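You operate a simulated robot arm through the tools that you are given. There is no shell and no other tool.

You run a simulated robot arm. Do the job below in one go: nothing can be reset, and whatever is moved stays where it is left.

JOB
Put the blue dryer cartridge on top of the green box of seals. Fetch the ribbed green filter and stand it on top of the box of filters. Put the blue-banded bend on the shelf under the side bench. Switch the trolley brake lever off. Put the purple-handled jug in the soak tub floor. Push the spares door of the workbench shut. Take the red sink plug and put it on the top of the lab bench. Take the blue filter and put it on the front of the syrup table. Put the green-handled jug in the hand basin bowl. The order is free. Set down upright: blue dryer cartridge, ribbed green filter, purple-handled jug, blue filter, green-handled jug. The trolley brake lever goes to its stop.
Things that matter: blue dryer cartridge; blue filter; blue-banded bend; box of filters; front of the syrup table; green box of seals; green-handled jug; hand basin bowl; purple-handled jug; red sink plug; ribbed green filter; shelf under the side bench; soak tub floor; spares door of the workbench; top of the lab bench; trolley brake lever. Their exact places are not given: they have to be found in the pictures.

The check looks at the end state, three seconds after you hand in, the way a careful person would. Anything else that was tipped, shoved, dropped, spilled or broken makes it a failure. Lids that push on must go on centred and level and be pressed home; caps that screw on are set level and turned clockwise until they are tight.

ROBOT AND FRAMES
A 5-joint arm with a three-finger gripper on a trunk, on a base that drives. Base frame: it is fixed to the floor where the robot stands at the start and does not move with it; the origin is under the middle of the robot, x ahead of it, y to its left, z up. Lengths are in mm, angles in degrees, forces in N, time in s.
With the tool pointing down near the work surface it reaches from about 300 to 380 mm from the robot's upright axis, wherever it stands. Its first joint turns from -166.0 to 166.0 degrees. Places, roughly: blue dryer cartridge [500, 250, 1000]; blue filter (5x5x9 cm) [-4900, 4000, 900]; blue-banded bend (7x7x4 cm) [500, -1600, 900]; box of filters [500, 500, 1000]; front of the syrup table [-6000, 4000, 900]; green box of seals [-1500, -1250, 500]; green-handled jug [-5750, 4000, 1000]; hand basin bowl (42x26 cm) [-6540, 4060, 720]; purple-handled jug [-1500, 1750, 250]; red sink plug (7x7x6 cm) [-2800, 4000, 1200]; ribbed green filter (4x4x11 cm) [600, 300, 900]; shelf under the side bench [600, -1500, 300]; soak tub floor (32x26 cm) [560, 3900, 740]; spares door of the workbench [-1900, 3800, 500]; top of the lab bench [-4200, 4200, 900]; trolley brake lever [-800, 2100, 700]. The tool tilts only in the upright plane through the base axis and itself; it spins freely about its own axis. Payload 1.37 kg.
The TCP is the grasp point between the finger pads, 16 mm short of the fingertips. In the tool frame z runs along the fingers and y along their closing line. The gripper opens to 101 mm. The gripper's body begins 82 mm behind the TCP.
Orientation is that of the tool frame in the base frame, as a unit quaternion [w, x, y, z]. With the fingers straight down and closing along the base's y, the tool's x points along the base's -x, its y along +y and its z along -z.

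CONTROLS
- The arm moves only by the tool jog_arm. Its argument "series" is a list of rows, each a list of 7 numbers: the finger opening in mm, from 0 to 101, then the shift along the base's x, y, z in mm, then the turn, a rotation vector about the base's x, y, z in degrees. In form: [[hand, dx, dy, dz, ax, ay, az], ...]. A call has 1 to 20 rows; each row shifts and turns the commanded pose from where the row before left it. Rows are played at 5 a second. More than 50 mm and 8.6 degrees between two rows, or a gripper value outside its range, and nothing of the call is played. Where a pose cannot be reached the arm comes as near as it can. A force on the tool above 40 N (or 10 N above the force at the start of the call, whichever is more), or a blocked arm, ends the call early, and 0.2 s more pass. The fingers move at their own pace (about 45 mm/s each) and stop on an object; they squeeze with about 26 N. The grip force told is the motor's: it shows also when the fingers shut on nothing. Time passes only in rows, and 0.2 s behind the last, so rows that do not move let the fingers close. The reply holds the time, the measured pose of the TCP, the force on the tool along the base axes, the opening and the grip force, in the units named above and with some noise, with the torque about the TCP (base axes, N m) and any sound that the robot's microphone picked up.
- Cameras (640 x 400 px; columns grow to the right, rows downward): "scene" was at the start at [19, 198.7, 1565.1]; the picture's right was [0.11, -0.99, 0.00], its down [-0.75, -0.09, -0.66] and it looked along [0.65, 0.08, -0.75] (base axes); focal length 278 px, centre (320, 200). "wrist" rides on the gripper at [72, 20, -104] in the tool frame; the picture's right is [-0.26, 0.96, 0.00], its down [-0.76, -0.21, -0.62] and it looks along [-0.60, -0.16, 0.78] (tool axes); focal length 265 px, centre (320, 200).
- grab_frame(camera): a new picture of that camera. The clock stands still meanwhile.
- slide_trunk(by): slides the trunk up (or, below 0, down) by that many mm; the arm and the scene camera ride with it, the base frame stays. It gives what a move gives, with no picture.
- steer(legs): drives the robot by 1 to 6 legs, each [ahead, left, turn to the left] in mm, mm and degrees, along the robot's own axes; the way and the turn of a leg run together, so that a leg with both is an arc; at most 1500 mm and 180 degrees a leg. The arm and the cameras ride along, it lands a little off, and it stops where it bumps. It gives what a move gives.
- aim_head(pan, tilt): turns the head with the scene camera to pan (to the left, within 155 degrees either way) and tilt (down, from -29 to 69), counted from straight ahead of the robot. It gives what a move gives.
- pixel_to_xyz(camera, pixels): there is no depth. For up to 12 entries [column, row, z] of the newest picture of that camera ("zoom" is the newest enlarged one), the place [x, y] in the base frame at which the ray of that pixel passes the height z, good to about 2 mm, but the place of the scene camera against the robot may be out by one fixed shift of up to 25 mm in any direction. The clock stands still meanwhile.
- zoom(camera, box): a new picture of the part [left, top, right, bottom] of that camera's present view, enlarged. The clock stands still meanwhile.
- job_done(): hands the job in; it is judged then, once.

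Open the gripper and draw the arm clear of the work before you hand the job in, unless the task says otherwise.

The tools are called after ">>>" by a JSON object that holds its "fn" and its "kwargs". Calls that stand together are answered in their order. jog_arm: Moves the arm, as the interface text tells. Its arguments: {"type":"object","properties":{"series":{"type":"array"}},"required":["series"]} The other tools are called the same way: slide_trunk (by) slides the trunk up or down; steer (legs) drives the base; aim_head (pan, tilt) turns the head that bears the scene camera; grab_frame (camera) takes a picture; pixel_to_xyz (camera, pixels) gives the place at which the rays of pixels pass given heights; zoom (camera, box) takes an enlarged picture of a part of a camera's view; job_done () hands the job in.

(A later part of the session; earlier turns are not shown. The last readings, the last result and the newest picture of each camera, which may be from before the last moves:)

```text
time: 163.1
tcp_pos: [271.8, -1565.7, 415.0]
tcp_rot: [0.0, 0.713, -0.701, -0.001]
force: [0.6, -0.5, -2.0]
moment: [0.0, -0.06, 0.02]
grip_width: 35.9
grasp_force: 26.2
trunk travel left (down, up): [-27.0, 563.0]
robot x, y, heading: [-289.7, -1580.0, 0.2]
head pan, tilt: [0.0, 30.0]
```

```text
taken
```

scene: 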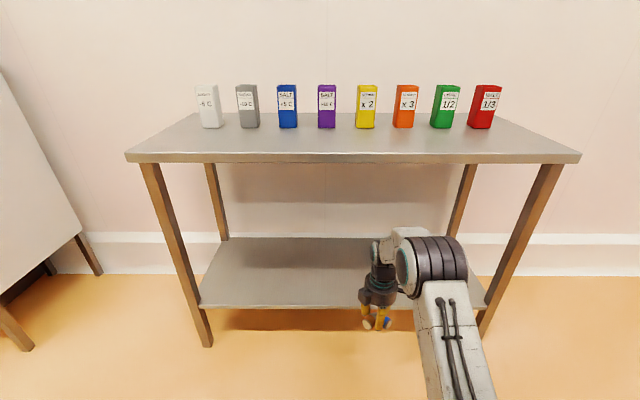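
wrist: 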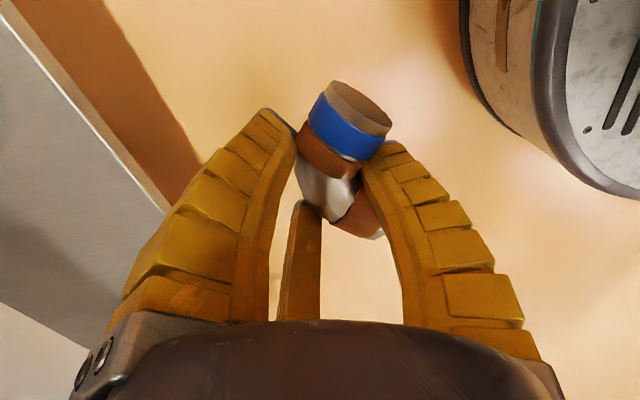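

The arm stays low, well beneath the bench edge. I drive ahead 250 so the bend comes about 100 mm inside the shelf's front edge.

>>> {"fn": "steer", "kwargs": {"legs": [[250, 0, 0]]}}

>>> {"fn": "grab_frame", "kwargs": {"camera": "scene"}}

>>> {"fn": "grab_frame", "kwargs": {"camera": "wrist"}}

```text
time: 165.0
tcp_pos: [525.6, -1561.0, 415.5]
tcp_rot: [0.0, 0.715, -0.7, 0.0]
force: [0.5, -0.1, -0.7]
moment: [0.02, -0.03, -0.02]
grip_width: 35.7
grasp_force: 26.4
trunk travel left (down, up): [-27.0, 563.0]
robot x, y, heading: [-37.8, -1579.5, 0.7]
head pan, tilt: [0.0, 30.0]
```

```text
taken
```

scene: 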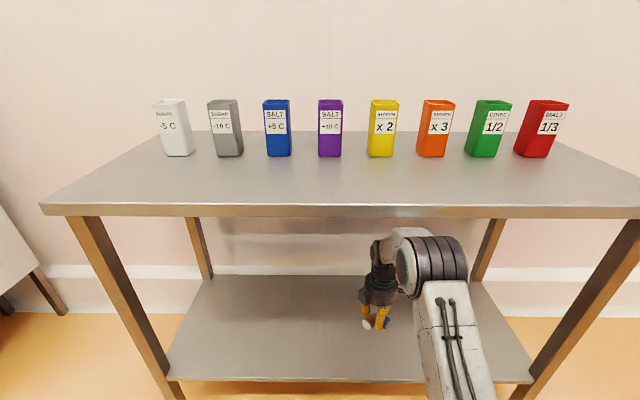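

```text
taken
```

wrist: 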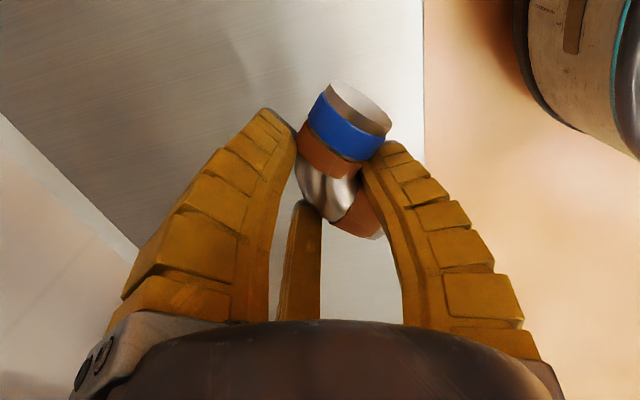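

All clear under the bench. I lower toward the shelf, expecting contact near TCP z≈326.

>>> {"fn": "jog_arm", "kwargs": {"series": [[30, 0, 0, -35, 0, 0, 0], [30, 0, 0, -30, 0, 0, 0], [30, 0, 0, -10, 0, 0, 0], [30, 0, 0, 0, 0, 0, 0]]}}

>>> {"fn": "jog_arm", "kwargs": {"series": [[30, 0, 0, -4, 0, 0, 0], [30, 0, 0, 0, 0, 0, 0]]}}

>>> {"fn": "jog_arm", "kwargs": {"series": [[30, 0, 0, -4, 0, 0, 0], [30, 0, 0, 0, 0, 0, 0]]}}

>>> {"fn": "zoom", "kwargs": {"camera": "scene", "box": [310, 230, 450, 370]}}

```text
time: 166.0
tcp_pos: [526.0, -1562.5, 339.6]
tcp_rot: [0.001, 0.714, -0.7, 0.0]
force: [-0.1, -0.1, -1.2]
moment: [-0.02, 0.0, 0.05]
grip_width: 35.7
grasp_force: 26.3
trunk travel left (down, up): [-27.0, 563.0]
robot x, y, heading: [-33.2, -1582.5, 0.5]
head pan, tilt: [0.0, 30.0]
```

```text
time: 166.6
tcp_pos: [525.7, -1562.0, 335.8]
tcp_rot: [0.0, 0.714, -0.7, 0.0]
force: [0.0, 0.3, -1.7]
moment: [-0.01, -0.04, 0.03]
grip_width: 35.2
grasp_force: 26.1
trunk travel left (down, up): [-27.0, 563.0]
robot x, y, heading: [-34.3, -1578.8, 0.4]
head pan, tilt: [0.0, 30.0]
```

```text
time: 167.2
tcp_pos: [525.8, -1562.0, 332.9]
tcp_rot: [0.0, 0.714, -0.7, 0.0]
force: [0.1, 0.1, -1.6]
moment: [-0.01, -0.01, -0.02]
grip_width: 35.6
grasp_force: 26.1
trunk travel left (down, up): [-27.0, 563.0]
robot x, y, heading: [-37.2, -1576.4, 0.4]
head pan, tilt: [0.0, 30.0]
```

```text
2.86 times, centred on (380, 300) of scene
```

zoom: 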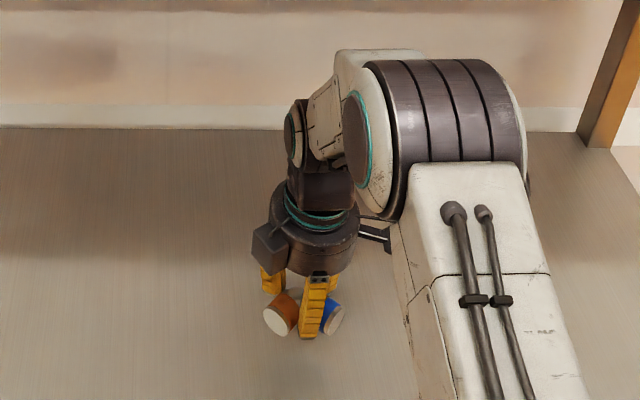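

No contact yet at 333. I keep going down in 3 mm steps.

>>> {"fn": "jog_arm", "kwargs": {"series": [[30, 0, 0, -3, 0, 0, 0], [30, 0, 0, 0, 0, 0, 0]]}}

>>> {"fn": "jog_arm", "kwargs": {"series": [[30, 0, 0, -3, 0, 0, 0], [30, 0, 0, 0, 0, 0, 0]]}}

>>> {"fn": "jog_arm", "kwargs": {"series": [[30, 0, 0, -3, 0, 0, 0], [30, 0, 0, 0, 0, 0, 0]]}}

```text
time: 167.8
tcp_pos: [526.6, -1561.2, 329.0]
tcp_rot: [0.0, 0.715, -0.7, -0.001]
force: [0.8, -0.1, -1.3]
moment: [-0.02, -0.07, 0.0]
grip_width: 35.5
grasp_force: 25.8
trunk travel left (down, up): [-27.0, 563.0]
robot x, y, heading: [-29.8, -1577.6, 0.8]
head pan, tilt: [0.0, 30.0]
```

```text
time: 168.4
tcp_pos: [525.6, -1561.4, 325.2]
tcp_rot: [0.001, 0.715, -0.7, 0.0]
force: [1.2, -0.7, -2.2]
moment: [-0.04, 0.0, 0.02]
grip_width: 35.5
grasp_force: 26.1
trunk travel left (down, up): [-27.0, 563.0]
robot x, y, heading: [-40.0, -1579.4, 0.4]
head pan, tilt: [0.0, 30.0]
```

```text
time: 169.0
tcp_pos: [525.7, -1561.8, 323.9]
tcp_rot: [0.0, 0.714, -0.7, 0.0]
force: [0.7, -0.3, -1.3]
moment: [-0.01, -0.03, 0.01]
grip_width: 35.4
grasp_force: 25.7
trunk travel left (down, up): [-27.0, 563.0]
robot x, y, heading: [-35.9, -1581.8, 0.6]
head pan, tilt: [0.0, 30.0]
```

Still free at 323; I continue down in 3 mm steps.

>>> {"fn": "jog_arm", "kwargs": {"series": [[30, 0, 0, -3, 0, 0, 0], [30, 0, 0, 0, 0, 0, 0]]}}

>>> {"fn": "jog_arm", "kwargs": {"series": [[30, 0, 0, -3, 0, 0, 0], [30, 0, 0, 0, 0, 0, 0]]}}

>>> {"fn": "jog_arm", "kwargs": {"series": [[30, 0, 0, -3, 0, 0, 0], [30, 0, 0, 0, 0, 0, 0]]}}

>>> {"fn": "grab_frame", "kwargs": {"camera": "wrist"}}

```text
time: 169.6
tcp_pos: [526.7, -1560.4, 320.9]
tcp_rot: [0.0, 0.715, -0.7, 0.0]
force: [0.2, -0.5, -0.7]
moment: [-0.02, 0.02, -0.03]
grip_width: 35.2
grasp_force: 26.0
trunk travel left (down, up): [-27.0, 563.0]
robot x, y, heading: [-34.2, -1577.1, 0.5]
head pan, tilt: [0.0, 30.0]
```

```text
time: 170.2
tcp_pos: [526.0, -1561.7, 318.0]
tcp_rot: [0.001, 0.715, -0.7, 0.0]
force: [0.3, 0.5, -1.2]
moment: [0.02, -0.01, 0.02]
grip_width: 35.2
grasp_force: 25.6
trunk travel left (down, up): [-27.0, 563.0]
robot x, y, heading: [-31.5, -1576.8, 0.3]
head pan, tilt: [0.0, 30.0]
```

```text
time: 170.8
tcp_pos: [525.2, -1561.3, 312.6]
tcp_rot: [0.0, 0.715, -0.699, 0.0]
force: [1.2, 0.4, -2.0]
moment: [0.01, -0.03, -0.01]
grip_width: 35.2
grasp_force: 26.4
trunk travel left (down, up): [-27.0, 563.0]
robot x, y, heading: [-35.9, -1578.2, 0.7]
head pan, tilt: [0.0, 30.0]
```

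```text
taken
```

wrist: 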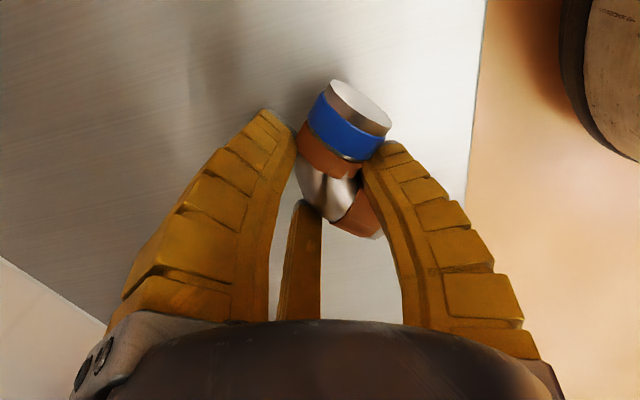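

The wrist view still shows a large gap (edge offset implies the shelf is near z≈240). I lower further: 10 mm steps with checks.

>>> {"fn": "jog_arm", "kwargs": {"series": [[30, 0, 0, -10, 0, 0, 0], [30, 0, 0, -8, 0, 0, 0], [30, 0, 0, 0, 0, 0, 0]]}}

>>> {"fn": "grab_frame", "kwargs": {"camera": "wrist"}}

>>> {"fn": "pixel_to_xyz", "kwargs": {"camera": "wrist", "pixels": [[480, 100, 300], [480, 100, 270], [480, 100, 240], [480, 100, 220]]}}

```text
time: 171.6
tcp_pos: [524.5, -1563.2, 295.2]
tcp_rot: [0.001, 0.714, -0.7, 0.0]
force: [0.4, -0.1, -1.2]
moment: [0.02, -0.01, -0.05]
grip_width: 35.2
grasp_force: 25.9
trunk travel left (down, up): [-27.0, 563.0]
robot x, y, heading: [-34.0, -1577.9, 0.5]
head pan, tilt: [0.0, 30.0]
```

```text
taken
```

wrist: 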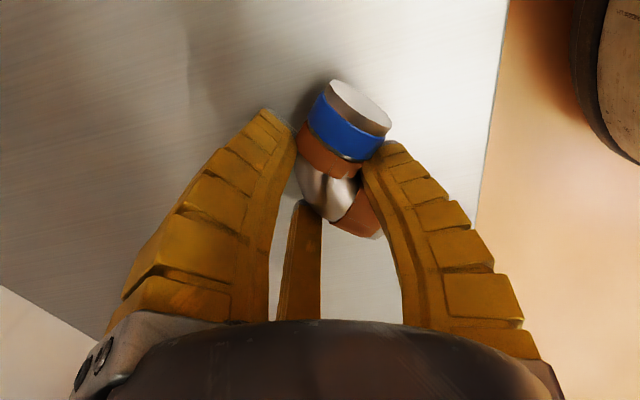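

```text
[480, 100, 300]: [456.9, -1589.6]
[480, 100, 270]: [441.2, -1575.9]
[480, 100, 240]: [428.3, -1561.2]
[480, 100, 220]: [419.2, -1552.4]
```

Triangulation puts the shelf near z≈264, so contact should come soon. I continue in 3 mm steps.

>>> {"fn": "jog_arm", "kwargs": {"series": [[30, 0, 0, -3, 0, 0, 0], [30, 0, 0, 0, 0, 0, 0]]}}

>>> {"fn": "jog_arm", "kwargs": {"series": [[30, 0, 0, -3, 0, 0, 0], [30, 0, 0, 0, 0, 0, 0]]}}

>>> {"fn": "jog_arm", "kwargs": {"series": [[30, 0, 0, -3, 0, 0, 0], [30, 0, 0, 0, 0, 0, 0]]}}

>>> {"fn": "jog_arm", "kwargs": {"series": [[30, 0, 0, -3, 0, 0, 0], [30, 0, 0, 0, 0, 0, 0]]}}

```text
time: 172.2
tcp_pos: [525.8, -1560.5, 292.6]
tcp_rot: [0.0, 0.714, -0.7, 0.0]
force: [-1.1, 0.0, -1.4]
moment: [0.03, 0.0, 0.01]
grip_width: 35.3
grasp_force: 26.1
trunk travel left (down, up): [-27.0, 563.0]
robot x, y, heading: [-34.7, -1576.9, 0.5]
head pan, tilt: [0.0, 30.0]
```

```text
time: 172.8
tcp_pos: [526.7, -1560.8, 290.4]
tcp_rot: [0.0, 0.714, -0.7, 0.0]
force: [0.2, 0.2, -0.6]
moment: [-0.01, -0.02, 0.02]
grip_width: 35.2
grasp_force: 26.0
trunk travel left (down, up): [-27.0, 563.0]
robot x, y, heading: [-33.8, -1580.1, 0.3]
head pan, tilt: [0.0, 30.0]
```

```text
time: 173.4
tcp_pos: [526.7, -1560.7, 287.9]
tcp_rot: [0.0, 0.714, -0.7, -0.001]
force: [0.8, -0.4, -1.2]
moment: [-0.03, -0.03, 0.0]
grip_width: 35.2
grasp_force: 26.3
trunk travel left (down, up): [-27.0, 563.0]
robot x, y, heading: [-38.5, -1578.5, 0.7]
head pan, tilt: [0.0, 30.0]
```

```text
time: 174.0
tcp_pos: [527.1, -1561.4, 284.0]
tcp_rot: [0.0, 0.714, -0.7, 0.0]
force: [-0.6, 0.1, 3.1]
moment: [0.04, -0.13, 0.0]
grip_width: 36.2
grasp_force: 25.7
trunk travel left (down, up): [-27.0, 563.0]
robot x, y, heading: [-36.2, -1583.1, 0.6]
head pan, tilt: [0.0, 30.0]
```

Contact at z≈284. I ease 1.5 mm further to seat it and then open slowly.

>>> {"fn": "jog_arm", "kwargs": {"series": [[30, 0, 0, -1.5, 0, 0, 0], [36, 0, 0, 0, 0, 0, 0], [42, 0, 0, 0, 0, 0, 0], [50, 0, 0, 0, 0, 0, 0], [60, 0, 0, 0, 0, 0, 0], [75, 0, 0, 0, 0, 0, 0], [92, 0, 0, 0, 0, 0, 0], [92, 0, 0, 0, 0, 0, 0], [92, 0, 0, 0, 0, 0, 0]]}}

>>> {"fn": "grab_frame", "kwargs": {"camera": "wrist"}}

>>> {"fn": "zoom", "kwargs": {"camera": "scene", "box": [310, 230, 450, 400]}}

```text
time: 176.0
tcp_pos: [527.0, -1560.3, 282.6]
tcp_rot: [-0.001, 0.714, -0.7, -0.001]
force: [-0.6, 0.6, -0.1]
moment: [-0.01, -0.01, -0.01]
grip_width: 93.0
grasp_force: 0.7
trunk travel left (down, up): [-27.0, 563.0]
robot x, y, heading: [-34.5, -1581.0, 0.6]
head pan, tilt: [0.0, 30.0]
```

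```text
taken
```

wrist: 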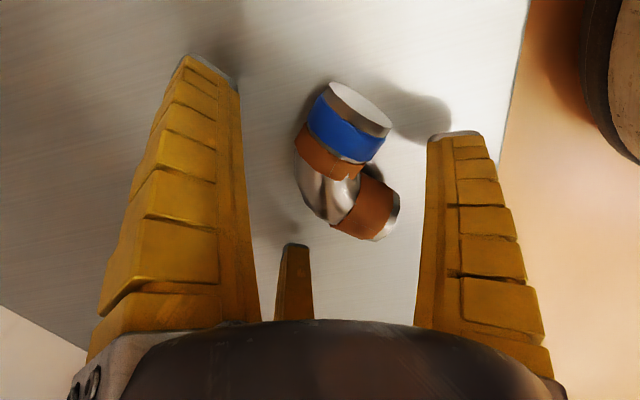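

```text
2.35 times, centred on (380, 315) of scene
```

zoom: 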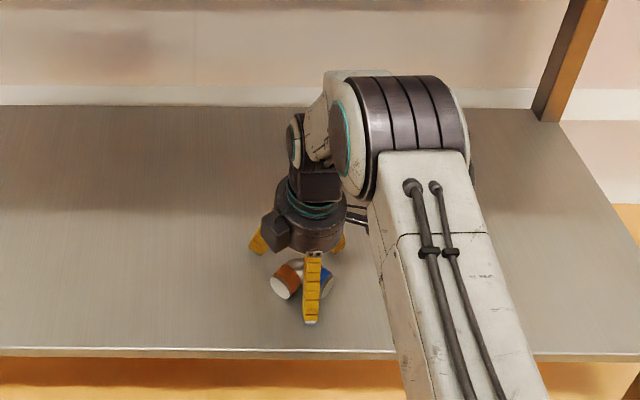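

The bend lies on the shelf, free of the fingers. I lift straight up 110 mm and back the base out.

>>> {"fn": "jog_arm", "kwargs": {"series": [[92, 0, 0, 20, 0, 0, 0], [92, 0, 0, 30, 0, 0, 0], [92, 0, 0, 30, 0, 0, 0], [92, 0, 0, 30, 0, 0, 0], [92, 0, 0, 0, 0, 0, 0]]}}

>>> {"fn": "steer", "kwargs": {"legs": [[-300, 0, 0]]}}

>>> {"fn": "grab_frame", "kwargs": {"camera": "scene"}}

```text
time: 177.2
tcp_pos: [525.6, -1560.2, 392.9]
tcp_rot: [0.0, 0.715, -0.699, -0.001]
force: [0.1, -0.7, 0.5]
moment: [0.01, 0.02, 0.0]
grip_width: 93.1
grasp_force: 0.8
trunk travel left (down, up): [-27.0, 563.0]
robot x, y, heading: [-35.1, -1578.4, 0.4]
head pan, tilt: [0.0, 30.0]
```

```text
time: 179.2
tcp_pos: [223.5, -1562.3, 392.3]
tcp_rot: [0.0, 0.717, -0.698, 0.0]
force: [0.1, -0.4, 0.0]
moment: [0.0, -0.04, 0.0]
grip_width: 93.0
grasp_force: 0.6
trunk travel left (down, up): [-27.0, 563.0]
robot x, y, heading: [-337.4, -1584.7, 0.7]
head pan, tilt: [0.0, 30.0]
```

```text
taken
```

scene: 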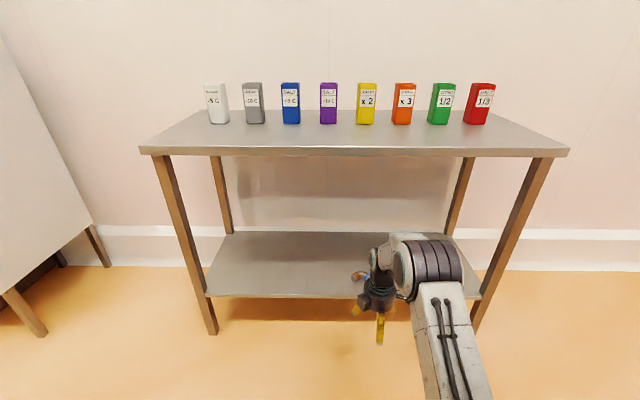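

The bend is on the lower shelf at (360,275). Next I retract the arm, raise the trunk, turn to face +y and drive north to look at the trolley and the low shelf with the jugs.

>>> {"fn": "jog_arm", "kwargs": {"series": [[92, -45, 0, 10, 0, 0, -7.5], [92, -45, 0, 10, 0, 0, -7.5], [92, -45, 0, 10, 0, 0, -7.5], [92, -45, 0, 10, 0, 0, -7.5], [92, -30, 0, 10, 0, 0, -7.5], [92, 0, 0, 40, 0, 0, -7.5], [92, 0, 0, 40, 0, 0, -7.5], [92, 0, 0, 40, 0, 0, -7.5], [92, 0, 0, 0, 0, 0, -7.5], [92, 0, 0, 0, 0, 0, -7.5], [92, 0, 0, 0, 0, 0, -7.5], [92, 0, 0, 0, 0, 0, -7.5]]}}

>>> {"fn": "slide_trunk", "kwargs": {"by": 400}}

>>> {"fn": "steer", "kwargs": {"legs": [[140, 0, 0], [0, 0, 89.3], [1400, 0, 0]]}}

>>> {"fn": "aim_head", "kwargs": {"pan": 20, "tilt": 20}}

>>> {"fn": "grab_frame", "kwargs": {"camera": "scene"}}

```text
time: 181.8
tcp_pos: [14.2, -1561.7, 562.9]
tcp_rot: [0.001, -0.013, 1.0, 0.0]
force: [-0.8, -0.1, -0.4]
moment: [0.02, 0.0, 0.02]
grip_width: 92.9
grasp_force: 0.9
trunk travel left (down, up): [-27.0, 563.0]
robot x, y, heading: [-337.0, -1582.7, 0.8]
head pan, tilt: [0.0, 30.0]
```

```text
time: 185.7
tcp_pos: [12.8, -1562.4, 962.7]
tcp_rot: [0.001, -0.014, 1.0, -0.001]
force: [0.1, 0.3, 0.0]
moment: [-0.01, 0.02, -0.01]
grip_width: 93.0
grasp_force: 0.7
trunk travel left (down, up): [-427.0, 163.0]
robot x, y, heading: [-340.7, -1580.9, 0.9]
head pan, tilt: [0.0, 30.0]
```

```text
time: 197.4
tcp_pos: [-205.2, 193.3, 963.2]
tcp_rot: [0.0, 0.71, -0.704, 0.0]
force: [-0.7, 0.7, 0.5]
moment: [-0.03, -0.02, 0.01]
grip_width: 93.0
grasp_force: 0.1
trunk travel left (down, up): [-427.0, 163.0]
robot x, y, heading: [-189.0, -158.7, 89.7]
head pan, tilt: [0.0, 30.0]
```

```text
time: 198.3
tcp_pos: [-204.5, 192.9, 962.6]
tcp_rot: [0.0, 0.71, -0.704, -0.001]
force: [-0.3, 0.4, -0.3]
moment: [0.0, 0.02, -0.02]
grip_width: 93.1
grasp_force: 0.7
trunk travel left (down, up): [-427.0, 163.0]
robot x, y, heading: [-190.4, -159.2, 89.9]
head pan, tilt: [20.0, 20.0]
```

```text
taken
```

scene: 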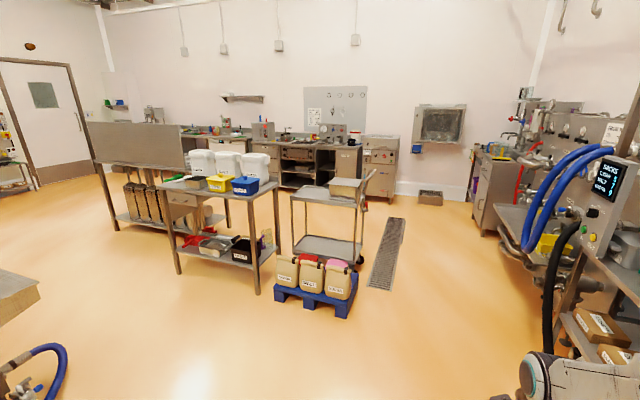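

I zoom into the table with the jugs and the trolley.

>>> {"fn": "zoom", "kwargs": {"camera": "scene", "box": [150, 140, 400, 320]}}

>>> {"fn": "pixel_to_xyz", "kwargs": {"camera": "scene", "pixels": [[257, 293, 0], [178, 272, 0], [275, 297, 0], [345, 318, 0], [356, 268, 0], [270, 235, 250], [387, 287, 0], [300, 255, 0], [228, 197, 850]]}}

```text
2.22 times, centred on (275, 230) of scene
```

zoom: 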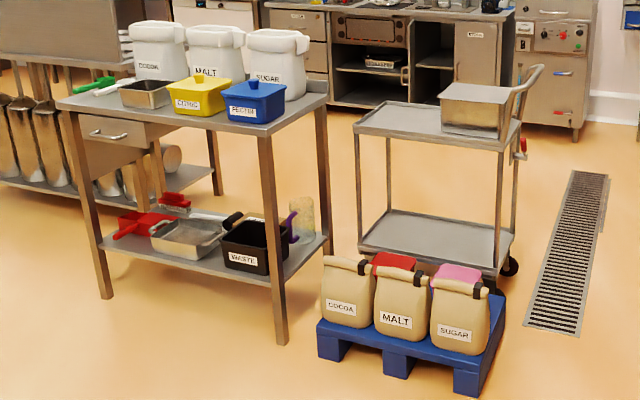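

```text
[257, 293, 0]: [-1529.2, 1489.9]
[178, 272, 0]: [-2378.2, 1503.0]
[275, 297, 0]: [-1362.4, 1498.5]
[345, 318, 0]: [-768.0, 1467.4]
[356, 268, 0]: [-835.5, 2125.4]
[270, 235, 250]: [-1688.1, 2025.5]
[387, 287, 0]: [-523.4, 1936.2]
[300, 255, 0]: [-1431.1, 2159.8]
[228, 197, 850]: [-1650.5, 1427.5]
```

The jug with the purple handle stands at the right end of the table's lower shelf behind/next to the WASTE box. I check the hose position on the floor before choosing a path.

>>> {"fn": "pixel_to_xyz", "kwargs": {"camera": "scene", "pixels": [[68, 360, 0], [40, 345, 0], [20, 398, 0], [40, 290, 700], [0, 270, 700], [500, 398, 0], [545, 345, 0], [480, 232, 0], [500, 240, 800], [263, 238, 300]]}}

>>> {"fn": "aim_head", "kwargs": {"pan": 75, "tilt": 25}}

>>> {"fn": "grab_frame", "kwargs": {"camera": "scene"}}

```text
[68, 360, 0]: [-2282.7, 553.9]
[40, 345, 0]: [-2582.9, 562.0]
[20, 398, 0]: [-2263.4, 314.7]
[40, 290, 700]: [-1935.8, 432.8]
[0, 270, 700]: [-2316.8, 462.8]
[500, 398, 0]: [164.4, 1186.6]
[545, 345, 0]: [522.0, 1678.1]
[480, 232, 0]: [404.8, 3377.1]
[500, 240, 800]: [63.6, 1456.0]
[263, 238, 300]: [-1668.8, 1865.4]
```

```text
time: 199.5
tcp_pos: [-203.7, 193.1, 963.3]
tcp_rot: [-0.001, 0.71, -0.704, -0.001]
force: [0.3, -0.5, 0.0]
moment: [-0.02, 0.01, 0.0]
grip_width: 93.2
grasp_force: 0.8
trunk travel left (down, up): [-427.0, 163.0]
robot x, y, heading: [-191.1, -160.6, 90.1]
head pan, tilt: [75.0, 25.0]
```

```text
taken
```

scene: 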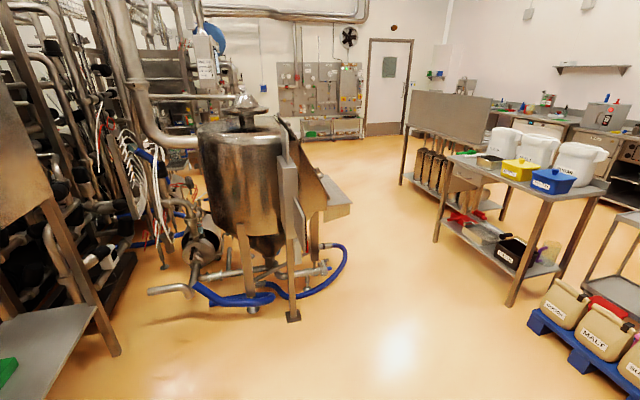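

The floor between kettle and table is open. I drive ahead 1050 and then left 1400 to stand in front of the table's right end.

>>> {"fn": "steer", "kwargs": {"legs": [[1040, 0, 0], [0, 1400, 0]]}}

>>> {"fn": "aim_head", "kwargs": {"pan": 0, "tilt": 35}}

>>> {"fn": "grab_frame", "kwargs": {"camera": "scene"}}

>>> {"fn": "grab_frame", "kwargs": {"camera": "wrist"}}

```text
time: 211.5
tcp_pos: [-1610.7, 1236.1, 961.8]
tcp_rot: [0.0, 0.714, -0.7, 0.001]
force: [-0.9, -0.8, 0.3]
moment: [0.02, 0.03, -0.01]
grip_width: 92.7
grasp_force: 0.5
trunk travel left (down, up): [-427.0, 163.0]
robot x, y, heading: [-1590.4, 880.8, 90.3]
head pan, tilt: [75.0, 25.0]
```

```text
time: 213.0
tcp_pos: [-1609.9, 1235.1, 963.8]
tcp_rot: [0.0, 0.713, -0.701, 0.001]
force: [-0.1, 0.1, -0.1]
moment: [0.01, -0.04, 0.01]
grip_width: 93.2
grasp_force: 0.5
trunk travel left (down, up): [-427.0, 163.0]
robot x, y, heading: [-1589.9, 880.8, 90.3]
head pan, tilt: [0.0, 35.0]
```

```text
taken
```

scene: 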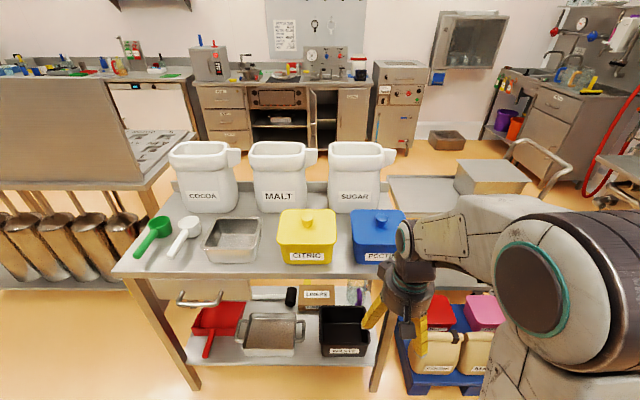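

```text
taken
```

wrist: 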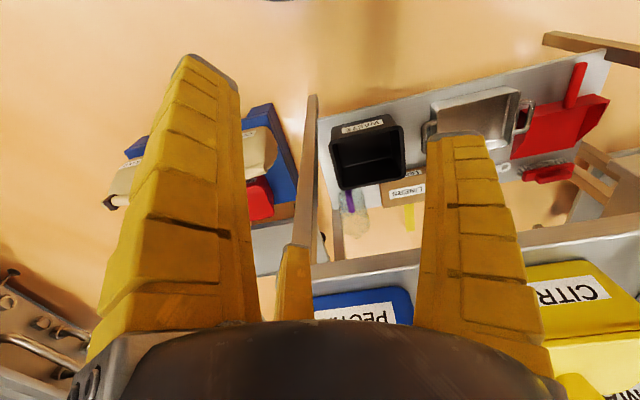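

The jug (translucent, purple handle at (350,205) in the wrist view) is behind the WASTE box. I measure its position and the shelf extents to decide from which side to reach it.

>>> {"fn": "zoom", "kwargs": {"camera": "wrist", "box": [300, 80, 460, 280]}}

>>> {"fn": "pixel_to_xyz", "kwargs": {"camera": "wrist", "pixels": [[355, 228, 250], [355, 228, 300], [318, 119, 250], [342, 262, 250], [606, 48, 250], [390, 118, 350], [400, 180, 350], [335, 190, 350], [310, 100, 250], [372, 269, 850]]}}

>>> {"fn": "zoom", "kwargs": {"camera": "scene", "box": [160, 240, 420, 400]}}

```text
2.00 times, centred on (380, 180) of wrist
```

zoom: 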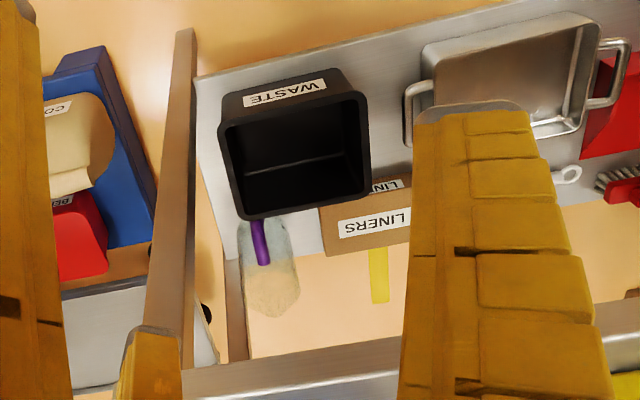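

```text
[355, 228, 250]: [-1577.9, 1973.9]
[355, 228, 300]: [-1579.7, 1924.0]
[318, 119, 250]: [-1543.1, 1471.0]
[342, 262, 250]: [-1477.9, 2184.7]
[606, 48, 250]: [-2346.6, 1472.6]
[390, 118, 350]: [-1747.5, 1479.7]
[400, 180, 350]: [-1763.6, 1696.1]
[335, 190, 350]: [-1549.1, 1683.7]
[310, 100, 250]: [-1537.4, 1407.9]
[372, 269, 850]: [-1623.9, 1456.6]
```

```text
2.46 times, centred on (290, 320) of scene
```

zoom: 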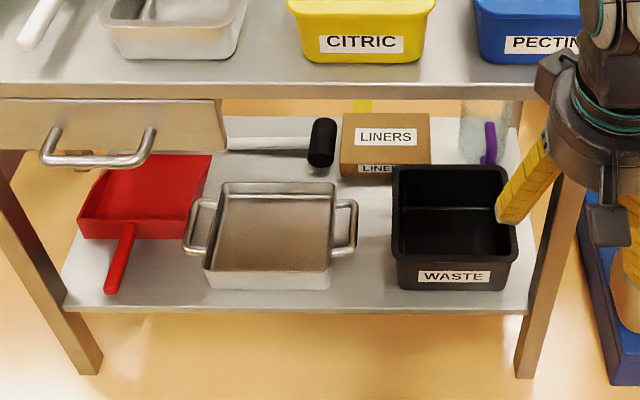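

The jug stands around (−1580,1790), too deep from the front; it's better reached from behind the table. I go back right to the aisle and first look at the trolley lever on the way.

>>> {"fn": "steer", "kwargs": {"legs": [[0, -1220, 0]]}}

>>> {"fn": "aim_head", "kwargs": {"pan": 15, "tilt": 25}}

>>> {"fn": "grab_frame", "kwargs": {"camera": "scene"}}

>>> {"fn": "aim_head", "kwargs": {"pan": -30, "tilt": 30}}

>>> {"fn": "grab_frame", "kwargs": {"camera": "scene"}}

```text
time: 219.1
tcp_pos: [-395.0, 1250.4, 962.4]
tcp_rot: [0.0, 0.718, -0.696, 0.0]
force: [-0.1, -0.5, 0.3]
moment: [-0.02, 0.0, -0.02]
grip_width: 92.9
grasp_force: 1.0
trunk travel left (down, up): [-427.0, 163.0]
robot x, y, heading: [-371.3, 898.8, 91.3]
head pan, tilt: [0.0, 35.0]
```

```text
time: 219.9
tcp_pos: [-395.1, 1251.4, 962.4]
tcp_rot: [0.0, 0.718, -0.696, -0.001]
force: [-0.3, 0.4, -0.3]
moment: [0.0, 0.0, 0.0]
grip_width: 93.0
grasp_force: 0.6
trunk travel left (down, up): [-427.0, 163.0]
robot x, y, heading: [-370.4, 895.5, 91.3]
head pan, tilt: [15.0, 25.0]
```

```text
taken
```

scene: 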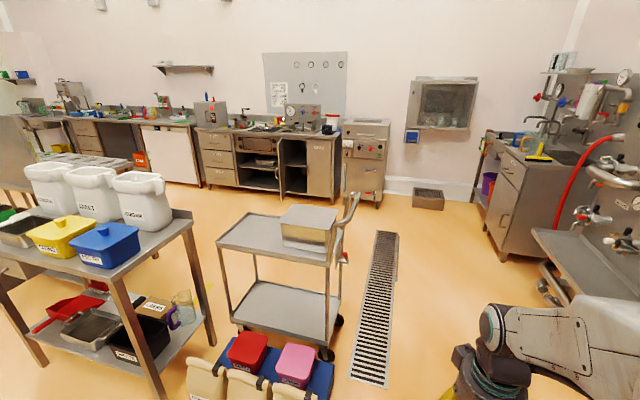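

```text
time: 221.0
tcp_pos: [-393.6, 1249.5, 962.1]
tcp_rot: [0.0, 0.718, -0.696, 0.0]
force: [0.6, -0.8, 0.5]
moment: [0.0, 0.04, -0.03]
grip_width: 93.0
grasp_force: 0.8
trunk travel left (down, up): [-427.0, 163.0]
robot x, y, heading: [-372.7, 899.0, 91.0]
head pan, tilt: [-30.0, 30.0]
```

```text
taken
```

scene: 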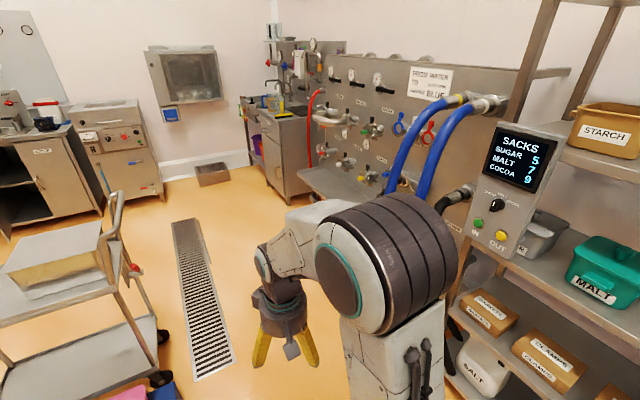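

I zoom on the trolley's lever (red item near (133,270)) and the jug.

>>> {"fn": "zoom", "kwargs": {"camera": "scene", "box": [80, 180, 180, 380]}}

>>> {"fn": "aim_head", "kwargs": {"pan": 15, "tilt": 25}}

>>> {"fn": "zoom", "kwargs": {"camera": "scene", "box": [280, 180, 400, 280]}}

>>> {"fn": "zoom", "kwargs": {"camera": "scene", "box": [90, 260, 230, 380]}}

>>> {"fn": "pixel_to_xyz", "kwargs": {"camera": "scene", "pixels": [[342, 257, 700], [342, 257, 650], [327, 360, 0], [338, 325, 0], [356, 260, 700], [240, 320, 0], [333, 395, 0], [222, 395, 0], [390, 232, 0], [350, 382, 0]]}}

```text
2.00 times, centred on (130, 280) of scene
```

zoom: 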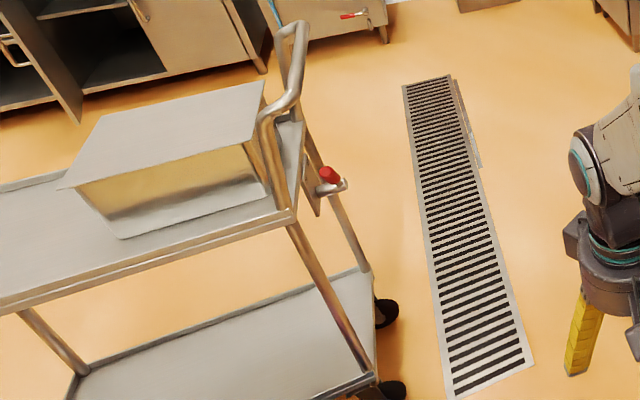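

```text
time: 222.1
tcp_pos: [-394.7, 1250.2, 963.3]
tcp_rot: [0.0, 0.718, -0.696, 0.0]
force: [0.0, 0.1, -0.3]
moment: [0.03, -0.02, -0.02]
grip_width: 93.1
grasp_force: 1.0
trunk travel left (down, up): [-427.0, 163.0]
robot x, y, heading: [-372.5, 902.5, 91.3]
head pan, tilt: [15.0, 25.0]
```

```text
4.00 times, centred on (340, 230) of scene
```

zoom: 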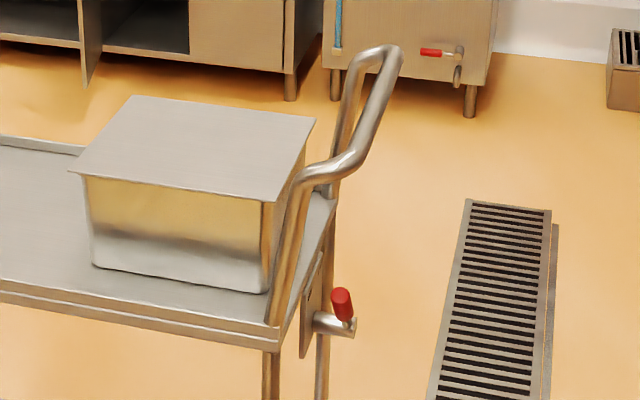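

```text
3.33 times, centred on (160, 320) of scene
```

zoom: 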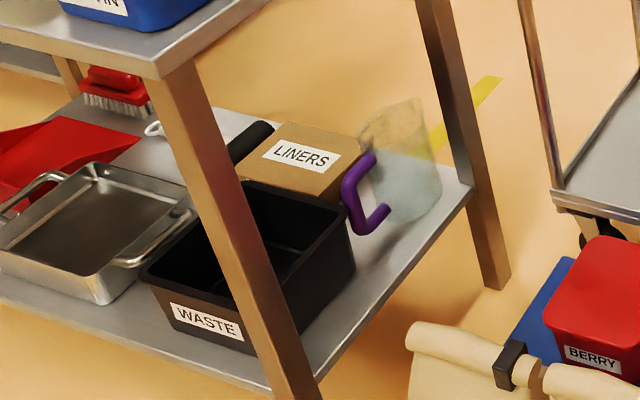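

```text
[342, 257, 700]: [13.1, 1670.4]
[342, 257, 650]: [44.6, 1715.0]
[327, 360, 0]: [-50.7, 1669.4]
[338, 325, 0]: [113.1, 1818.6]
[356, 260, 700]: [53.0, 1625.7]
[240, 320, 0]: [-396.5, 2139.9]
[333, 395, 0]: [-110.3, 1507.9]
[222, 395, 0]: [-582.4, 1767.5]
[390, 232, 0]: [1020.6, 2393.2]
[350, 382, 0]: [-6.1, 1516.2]
```

The lever has a red knob on a pin sticking out of a plate at the trolley's right side. I take a fresh scene picture to get coordinates.

>>> {"fn": "grab_frame", "kwargs": {"camera": "scene"}}

>>> {"fn": "pixel_to_xyz", "kwargs": {"camera": "scene", "pixels": [[342, 257, 700], [342, 257, 650], [327, 360, 0], [338, 325, 0], [183, 318, 250], [183, 300, 400], [212, 345, 0], [390, 232, 0], [158, 395, 0], [333, 395, 0]]}}

```text
taken
```

scene: 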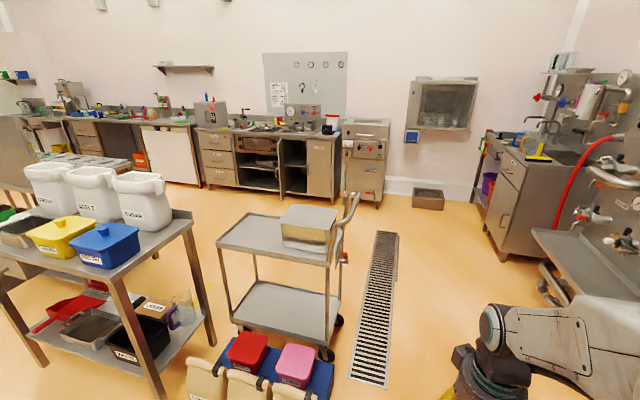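

```text
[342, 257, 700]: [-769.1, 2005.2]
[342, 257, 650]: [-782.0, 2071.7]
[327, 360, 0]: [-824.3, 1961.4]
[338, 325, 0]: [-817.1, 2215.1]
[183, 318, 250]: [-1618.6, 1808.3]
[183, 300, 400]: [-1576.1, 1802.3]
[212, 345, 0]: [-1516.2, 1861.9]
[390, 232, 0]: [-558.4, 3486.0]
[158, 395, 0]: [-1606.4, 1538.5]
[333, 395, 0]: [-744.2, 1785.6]
```

I check clearances on the right side of the aisle and then plan to stop beside the lever.

>>> {"fn": "pixel_to_xyz", "kwargs": {"camera": "scene", "pixels": [[532, 236, 700], [532, 236, 500], [556, 305, 300], [500, 262, 0], [478, 195, 300], [345, 200, 950], [357, 195, 950], [336, 235, 750], [217, 243, 750]]}}

>>> {"fn": "zoom", "kwargs": {"camera": "scene", "box": [440, 100, 640, 320]}}

```text
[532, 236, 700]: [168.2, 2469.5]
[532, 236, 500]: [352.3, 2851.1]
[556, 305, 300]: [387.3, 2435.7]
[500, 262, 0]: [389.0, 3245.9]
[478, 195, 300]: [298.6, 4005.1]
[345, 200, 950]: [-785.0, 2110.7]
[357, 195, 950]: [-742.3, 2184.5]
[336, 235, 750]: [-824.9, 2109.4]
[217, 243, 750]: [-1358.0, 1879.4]
```

```text
1.82 times, centred on (540, 210) of scene
```

zoom: 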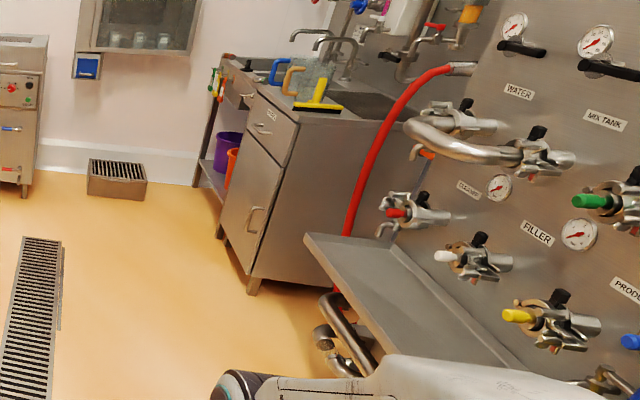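

The aisle is clear to about x≈170. I retract the arm to ~300 mm, drive to about (−300,2060) and turn to face the trolley.

>>> {"fn": "jog_arm", "kwargs": {"series": [[60, 0, -25, 10, 0, 0, 0], [60, 0, -25, 10, 0, 0, 0], [60, 0, 0, 0, 0, 0, 0]]}}

>>> {"fn": "steer", "kwargs": {"legs": [[1160, -45, -1.3], [0, 0, 90]]}}

>>> {"fn": "aim_head", "kwargs": {"pan": 0, "tilt": 40}}

>>> {"fn": "grab_frame", "kwargs": {"camera": "scene"}}

>>> {"fn": "grab_frame", "kwargs": {"camera": "wrist"}}

```text
time: 222.9
tcp_pos: [-395.8, 1199.2, 983.1]
tcp_rot: [0.0, 0.719, -0.695, 0.001]
force: [-0.6, 0.1, -0.3]
moment: [0.01, 0.0, -0.01]
grip_width: 63.4
grasp_force: 2.3
trunk travel left (down, up): [-427.0, 163.0]
robot x, y, heading: [-372.2, 902.6, 91.1]
head pan, tilt: [15.0, 25.0]
```

```text
time: 232.8
tcp_pos: [-648.5, 2041.5, 982.6]
tcp_rot: [0.0, 1.0, 0.027, -0.001]
force: [0.6, -0.1, 0.0]
moment: [0.01, -0.03, 0.03]
grip_width: 63.6
grasp_force: 2.4
trunk travel left (down, up): [-427.0, 163.0]
robot x, y, heading: [-348.1, 2072.6, -177.6]
head pan, tilt: [15.0, 25.0]
```

```text
time: 233.6
tcp_pos: [-649.2, 2042.7, 983.5]
tcp_rot: [0.001, 1.0, 0.027, 0.0]
force: [0.5, -0.7, -0.4]
moment: [-0.01, 0.02, 0.01]
grip_width: 63.3
grasp_force: 2.7
trunk travel left (down, up): [-427.0, 163.0]
robot x, y, heading: [-349.1, 2071.7, -177.4]
head pan, tilt: [0.0, 40.0]
```

```text
taken
```

scene: 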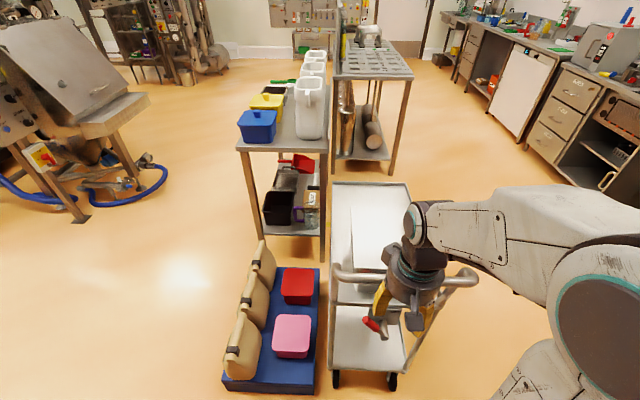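

```text
taken
```

wrist: 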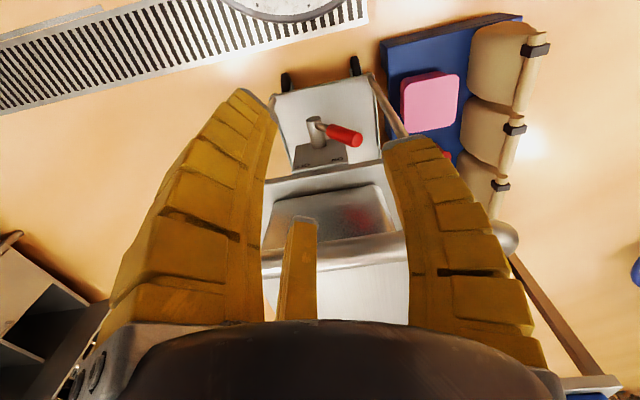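

The wrist camera sees the lever on its end plate: pivot at (316,130), red grip pointing right at (345,137). I zoom for labels.

>>> {"fn": "zoom", "kwargs": {"camera": "wrist", "box": [260, 80, 400, 200]}}

>>> {"fn": "zoom", "kwargs": {"camera": "scene", "box": [310, 260, 470, 400]}}

```text
3.33 times, centred on (330, 140) of wrist
```

zoom: 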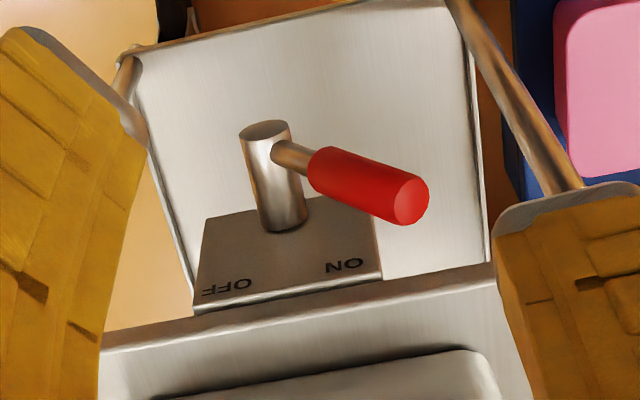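

```text
2.86 times, centred on (390, 330) of scene
```

zoom: 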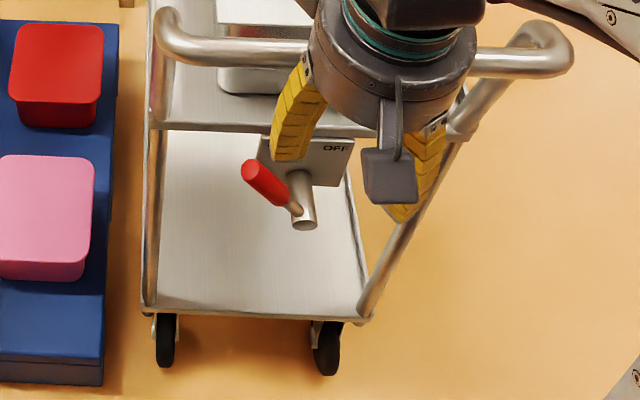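

The plate reads ON (left) and OFF (right); the lever points to ON. I triangulate the red knob tip and the pivot with both cameras.

>>> {"fn": "pixel_to_xyz", "kwargs": {"camera": "wrist", "pixels": [[357, 140.6, 750], [357, 140.6, 700], [357, 140.6, 650], [313.5, 119, 700], [313.5, 119, 650], [313.5, 119, 600], [319.5, 147, 650], [319.5, 147, 600]]}}

>>> {"fn": "pixel_to_xyz", "kwargs": {"camera": "scene", "pixels": [[366.2, 318.8, 750], [366.2, 318.8, 700], [366.2, 318.8, 650], [384.4, 337, 700], [384.4, 337, 650], [384.4, 337, 600], [382, 318, 650], [402, 312, 700], [368, 307, 700]]}}

```text
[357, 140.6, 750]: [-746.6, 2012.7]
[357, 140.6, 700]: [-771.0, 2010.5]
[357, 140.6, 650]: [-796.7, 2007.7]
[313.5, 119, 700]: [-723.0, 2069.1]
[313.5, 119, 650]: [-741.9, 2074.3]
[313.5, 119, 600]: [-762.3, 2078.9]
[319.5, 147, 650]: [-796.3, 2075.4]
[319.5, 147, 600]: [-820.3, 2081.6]
```

```text
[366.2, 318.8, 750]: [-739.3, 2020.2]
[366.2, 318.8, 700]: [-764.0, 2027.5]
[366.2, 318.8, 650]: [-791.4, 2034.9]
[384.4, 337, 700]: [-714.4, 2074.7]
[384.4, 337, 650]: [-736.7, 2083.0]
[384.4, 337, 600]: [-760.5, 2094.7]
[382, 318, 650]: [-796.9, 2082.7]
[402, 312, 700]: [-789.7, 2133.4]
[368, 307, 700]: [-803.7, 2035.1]
```

The two cameras disagree slightly in height, so I take a second wrist view from 100 mm further in +y for a cleaner triangulation.

>>> {"fn": "jog_arm", "kwargs": {"series": [[60, 10, 40, 0, 0, 0, 0], [60, 10, 40, 0, 0, 0, 0], [60, 0, 20, 0, 0, 0, 0], [60, 0, 0, 0, 0, 0, 0]]}}

>>> {"fn": "zoom", "kwargs": {"camera": "wrist", "box": [320, 60, 480, 200]}}

>>> {"fn": "grab_frame", "kwargs": {"camera": "wrist"}}

```text
time: 234.6
tcp_pos: [-628.9, 2142.4, 983.7]
tcp_rot: [-0.001, 1.0, 0.028, 0.0]
force: [-0.3, 0.2, 0.1]
moment: [0.0, 0.0, 0.02]
grip_width: 63.0
grasp_force: 2.2
trunk travel left (down, up): [-427.0, 163.0]
robot x, y, heading: [-349.7, 2070.9, -177.6]
head pan, tilt: [0.0, 40.0]
```

```text
2.86 times, centred on (400, 130) of wrist
```

zoom: 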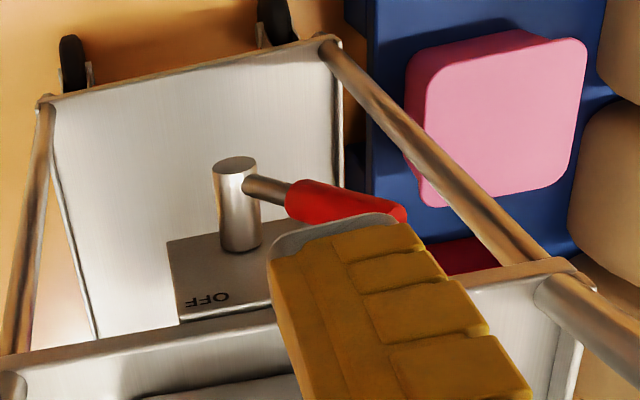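

```text
taken
```

wrist: 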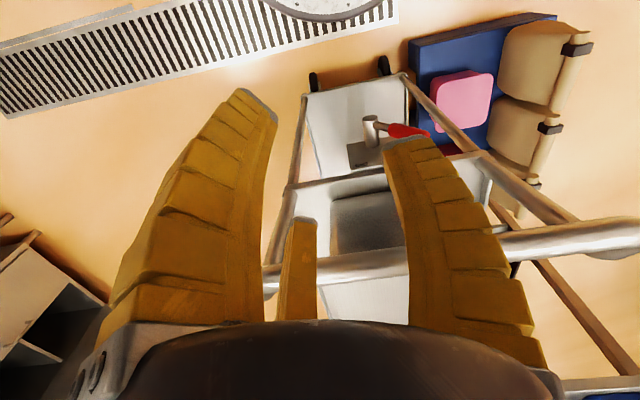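

The pin end is at about (−749,2073,629) and the knob tip near (−750,2009,≈705). The push-handle bar runs right above, so I locate it with the scene camera too.

>>> {"fn": "pixel_to_xyz", "kwargs": {"camera": "scene", "pixels": [[365.5, 277.5, 900], [365.5, 277.5, 950], [365.5, 277.5, 1000], [340, 275, 950], [473, 275, 950], [338, 300, 800]]}}

>>> {"fn": "aim_head", "kwargs": {"pan": 0, "tilt": 55}}

>>> {"fn": "grab_frame", "kwargs": {"camera": "scene"}}

>>> {"fn": "zoom", "kwargs": {"camera": "scene", "box": [300, 140, 480, 320]}}

```text
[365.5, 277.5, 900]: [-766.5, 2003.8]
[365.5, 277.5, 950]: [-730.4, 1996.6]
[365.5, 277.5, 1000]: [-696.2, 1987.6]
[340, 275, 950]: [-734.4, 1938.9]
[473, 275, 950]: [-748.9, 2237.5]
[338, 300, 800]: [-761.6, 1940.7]
```

```text
time: 235.3
tcp_pos: [-629.4, 2142.2, 983.9]
tcp_rot: [0.0, 1.0, 0.027, 0.0]
force: [-0.5, 0.5, -1.0]
moment: [-0.01, -0.03, 0.0]
grip_width: 63.4
grasp_force: 2.6
trunk travel left (down, up): [-427.0, 163.0]
robot x, y, heading: [-348.2, 2073.7, -177.7]
head pan, tilt: [0.0, 55.0]
```

```text
taken
```

scene: 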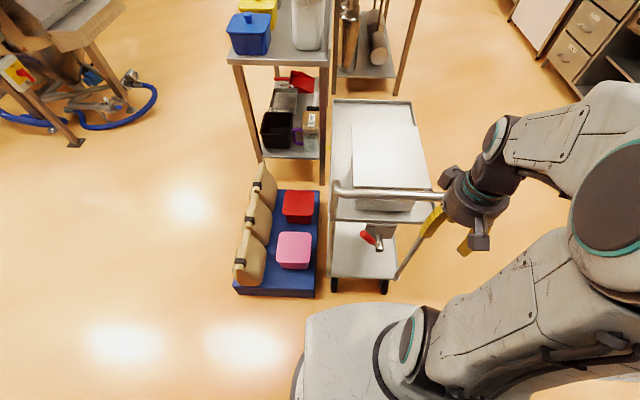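

```text
2.22 times, centred on (390, 230) of scene
```

zoom: 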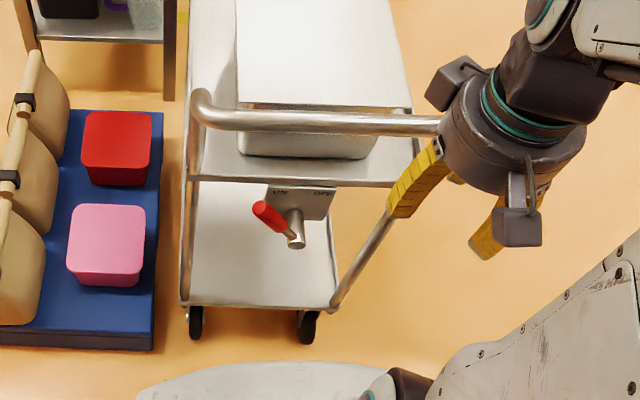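

The bar sits above the lever, so I will push the lever with closed fingers using a strongly tilted tool from the robot's side. That needs the base further back; I look behind for clearance.

>>> {"fn": "aim_head", "kwargs": {"pan": 150, "tilt": 35}}

>>> {"fn": "grab_frame", "kwargs": {"camera": "scene"}}

>>> {"fn": "aim_head", "kwargs": {"pan": -150, "tilt": 35}}

>>> {"fn": "grab_frame", "kwargs": {"camera": "scene"}}

```text
time: 237.7
tcp_pos: [-630.2, 2141.2, 984.7]
tcp_rot: [0.001, 1.0, 0.026, 0.0]
force: [-0.2, -0.2, 0.2]
moment: [0.01, -0.01, 0.01]
grip_width: 63.4
grasp_force: 2.9
trunk travel left (down, up): [-427.0, 163.0]
robot x, y, heading: [-349.0, 2071.1, -177.4]
head pan, tilt: [150.0, 35.0]
```

```text
taken
```

scene: 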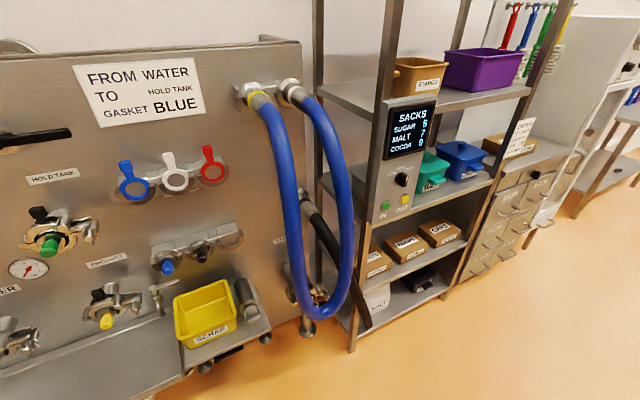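

```text
time: 241.8
tcp_pos: [-630.2, 2142.0, 984.1]
tcp_rot: [0.0, 1.0, 0.027, 0.001]
force: [0.2, 0.3, -0.1]
moment: [0.02, 0.03, -0.02]
grip_width: 63.7
grasp_force: 2.8
trunk travel left (down, up): [-427.0, 163.0]
robot x, y, heading: [-350.0, 2072.3, -177.3]
head pan, tilt: [-150.0, 35.0]
```

```text
taken
```

scene: 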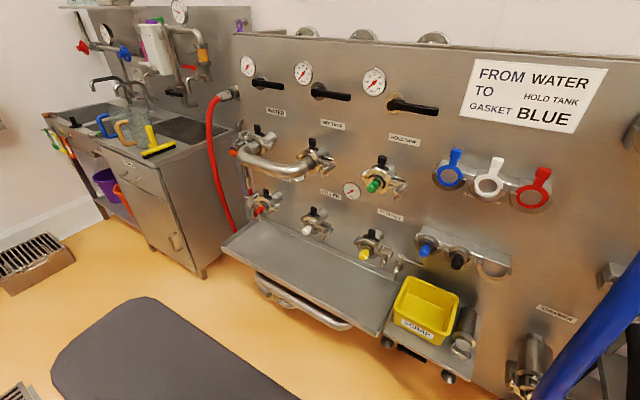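

I measure the trough's front edge behind the robot.

>>> {"fn": "pixel_to_xyz", "kwargs": {"camera": "scene", "pixels": [[225, 250, 700], [380, 334, 700], [225, 250, 800], [380, 334, 800], [450, 375, 500], [203, 277, 0], [330, 328, 500], [60, 118, 800], [188, 145, 900]]}}

```text
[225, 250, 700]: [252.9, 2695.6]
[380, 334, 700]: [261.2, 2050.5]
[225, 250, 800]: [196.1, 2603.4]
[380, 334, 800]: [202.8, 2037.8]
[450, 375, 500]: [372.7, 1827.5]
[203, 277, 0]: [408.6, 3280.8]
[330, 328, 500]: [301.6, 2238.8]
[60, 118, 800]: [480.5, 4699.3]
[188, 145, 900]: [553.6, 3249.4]
```

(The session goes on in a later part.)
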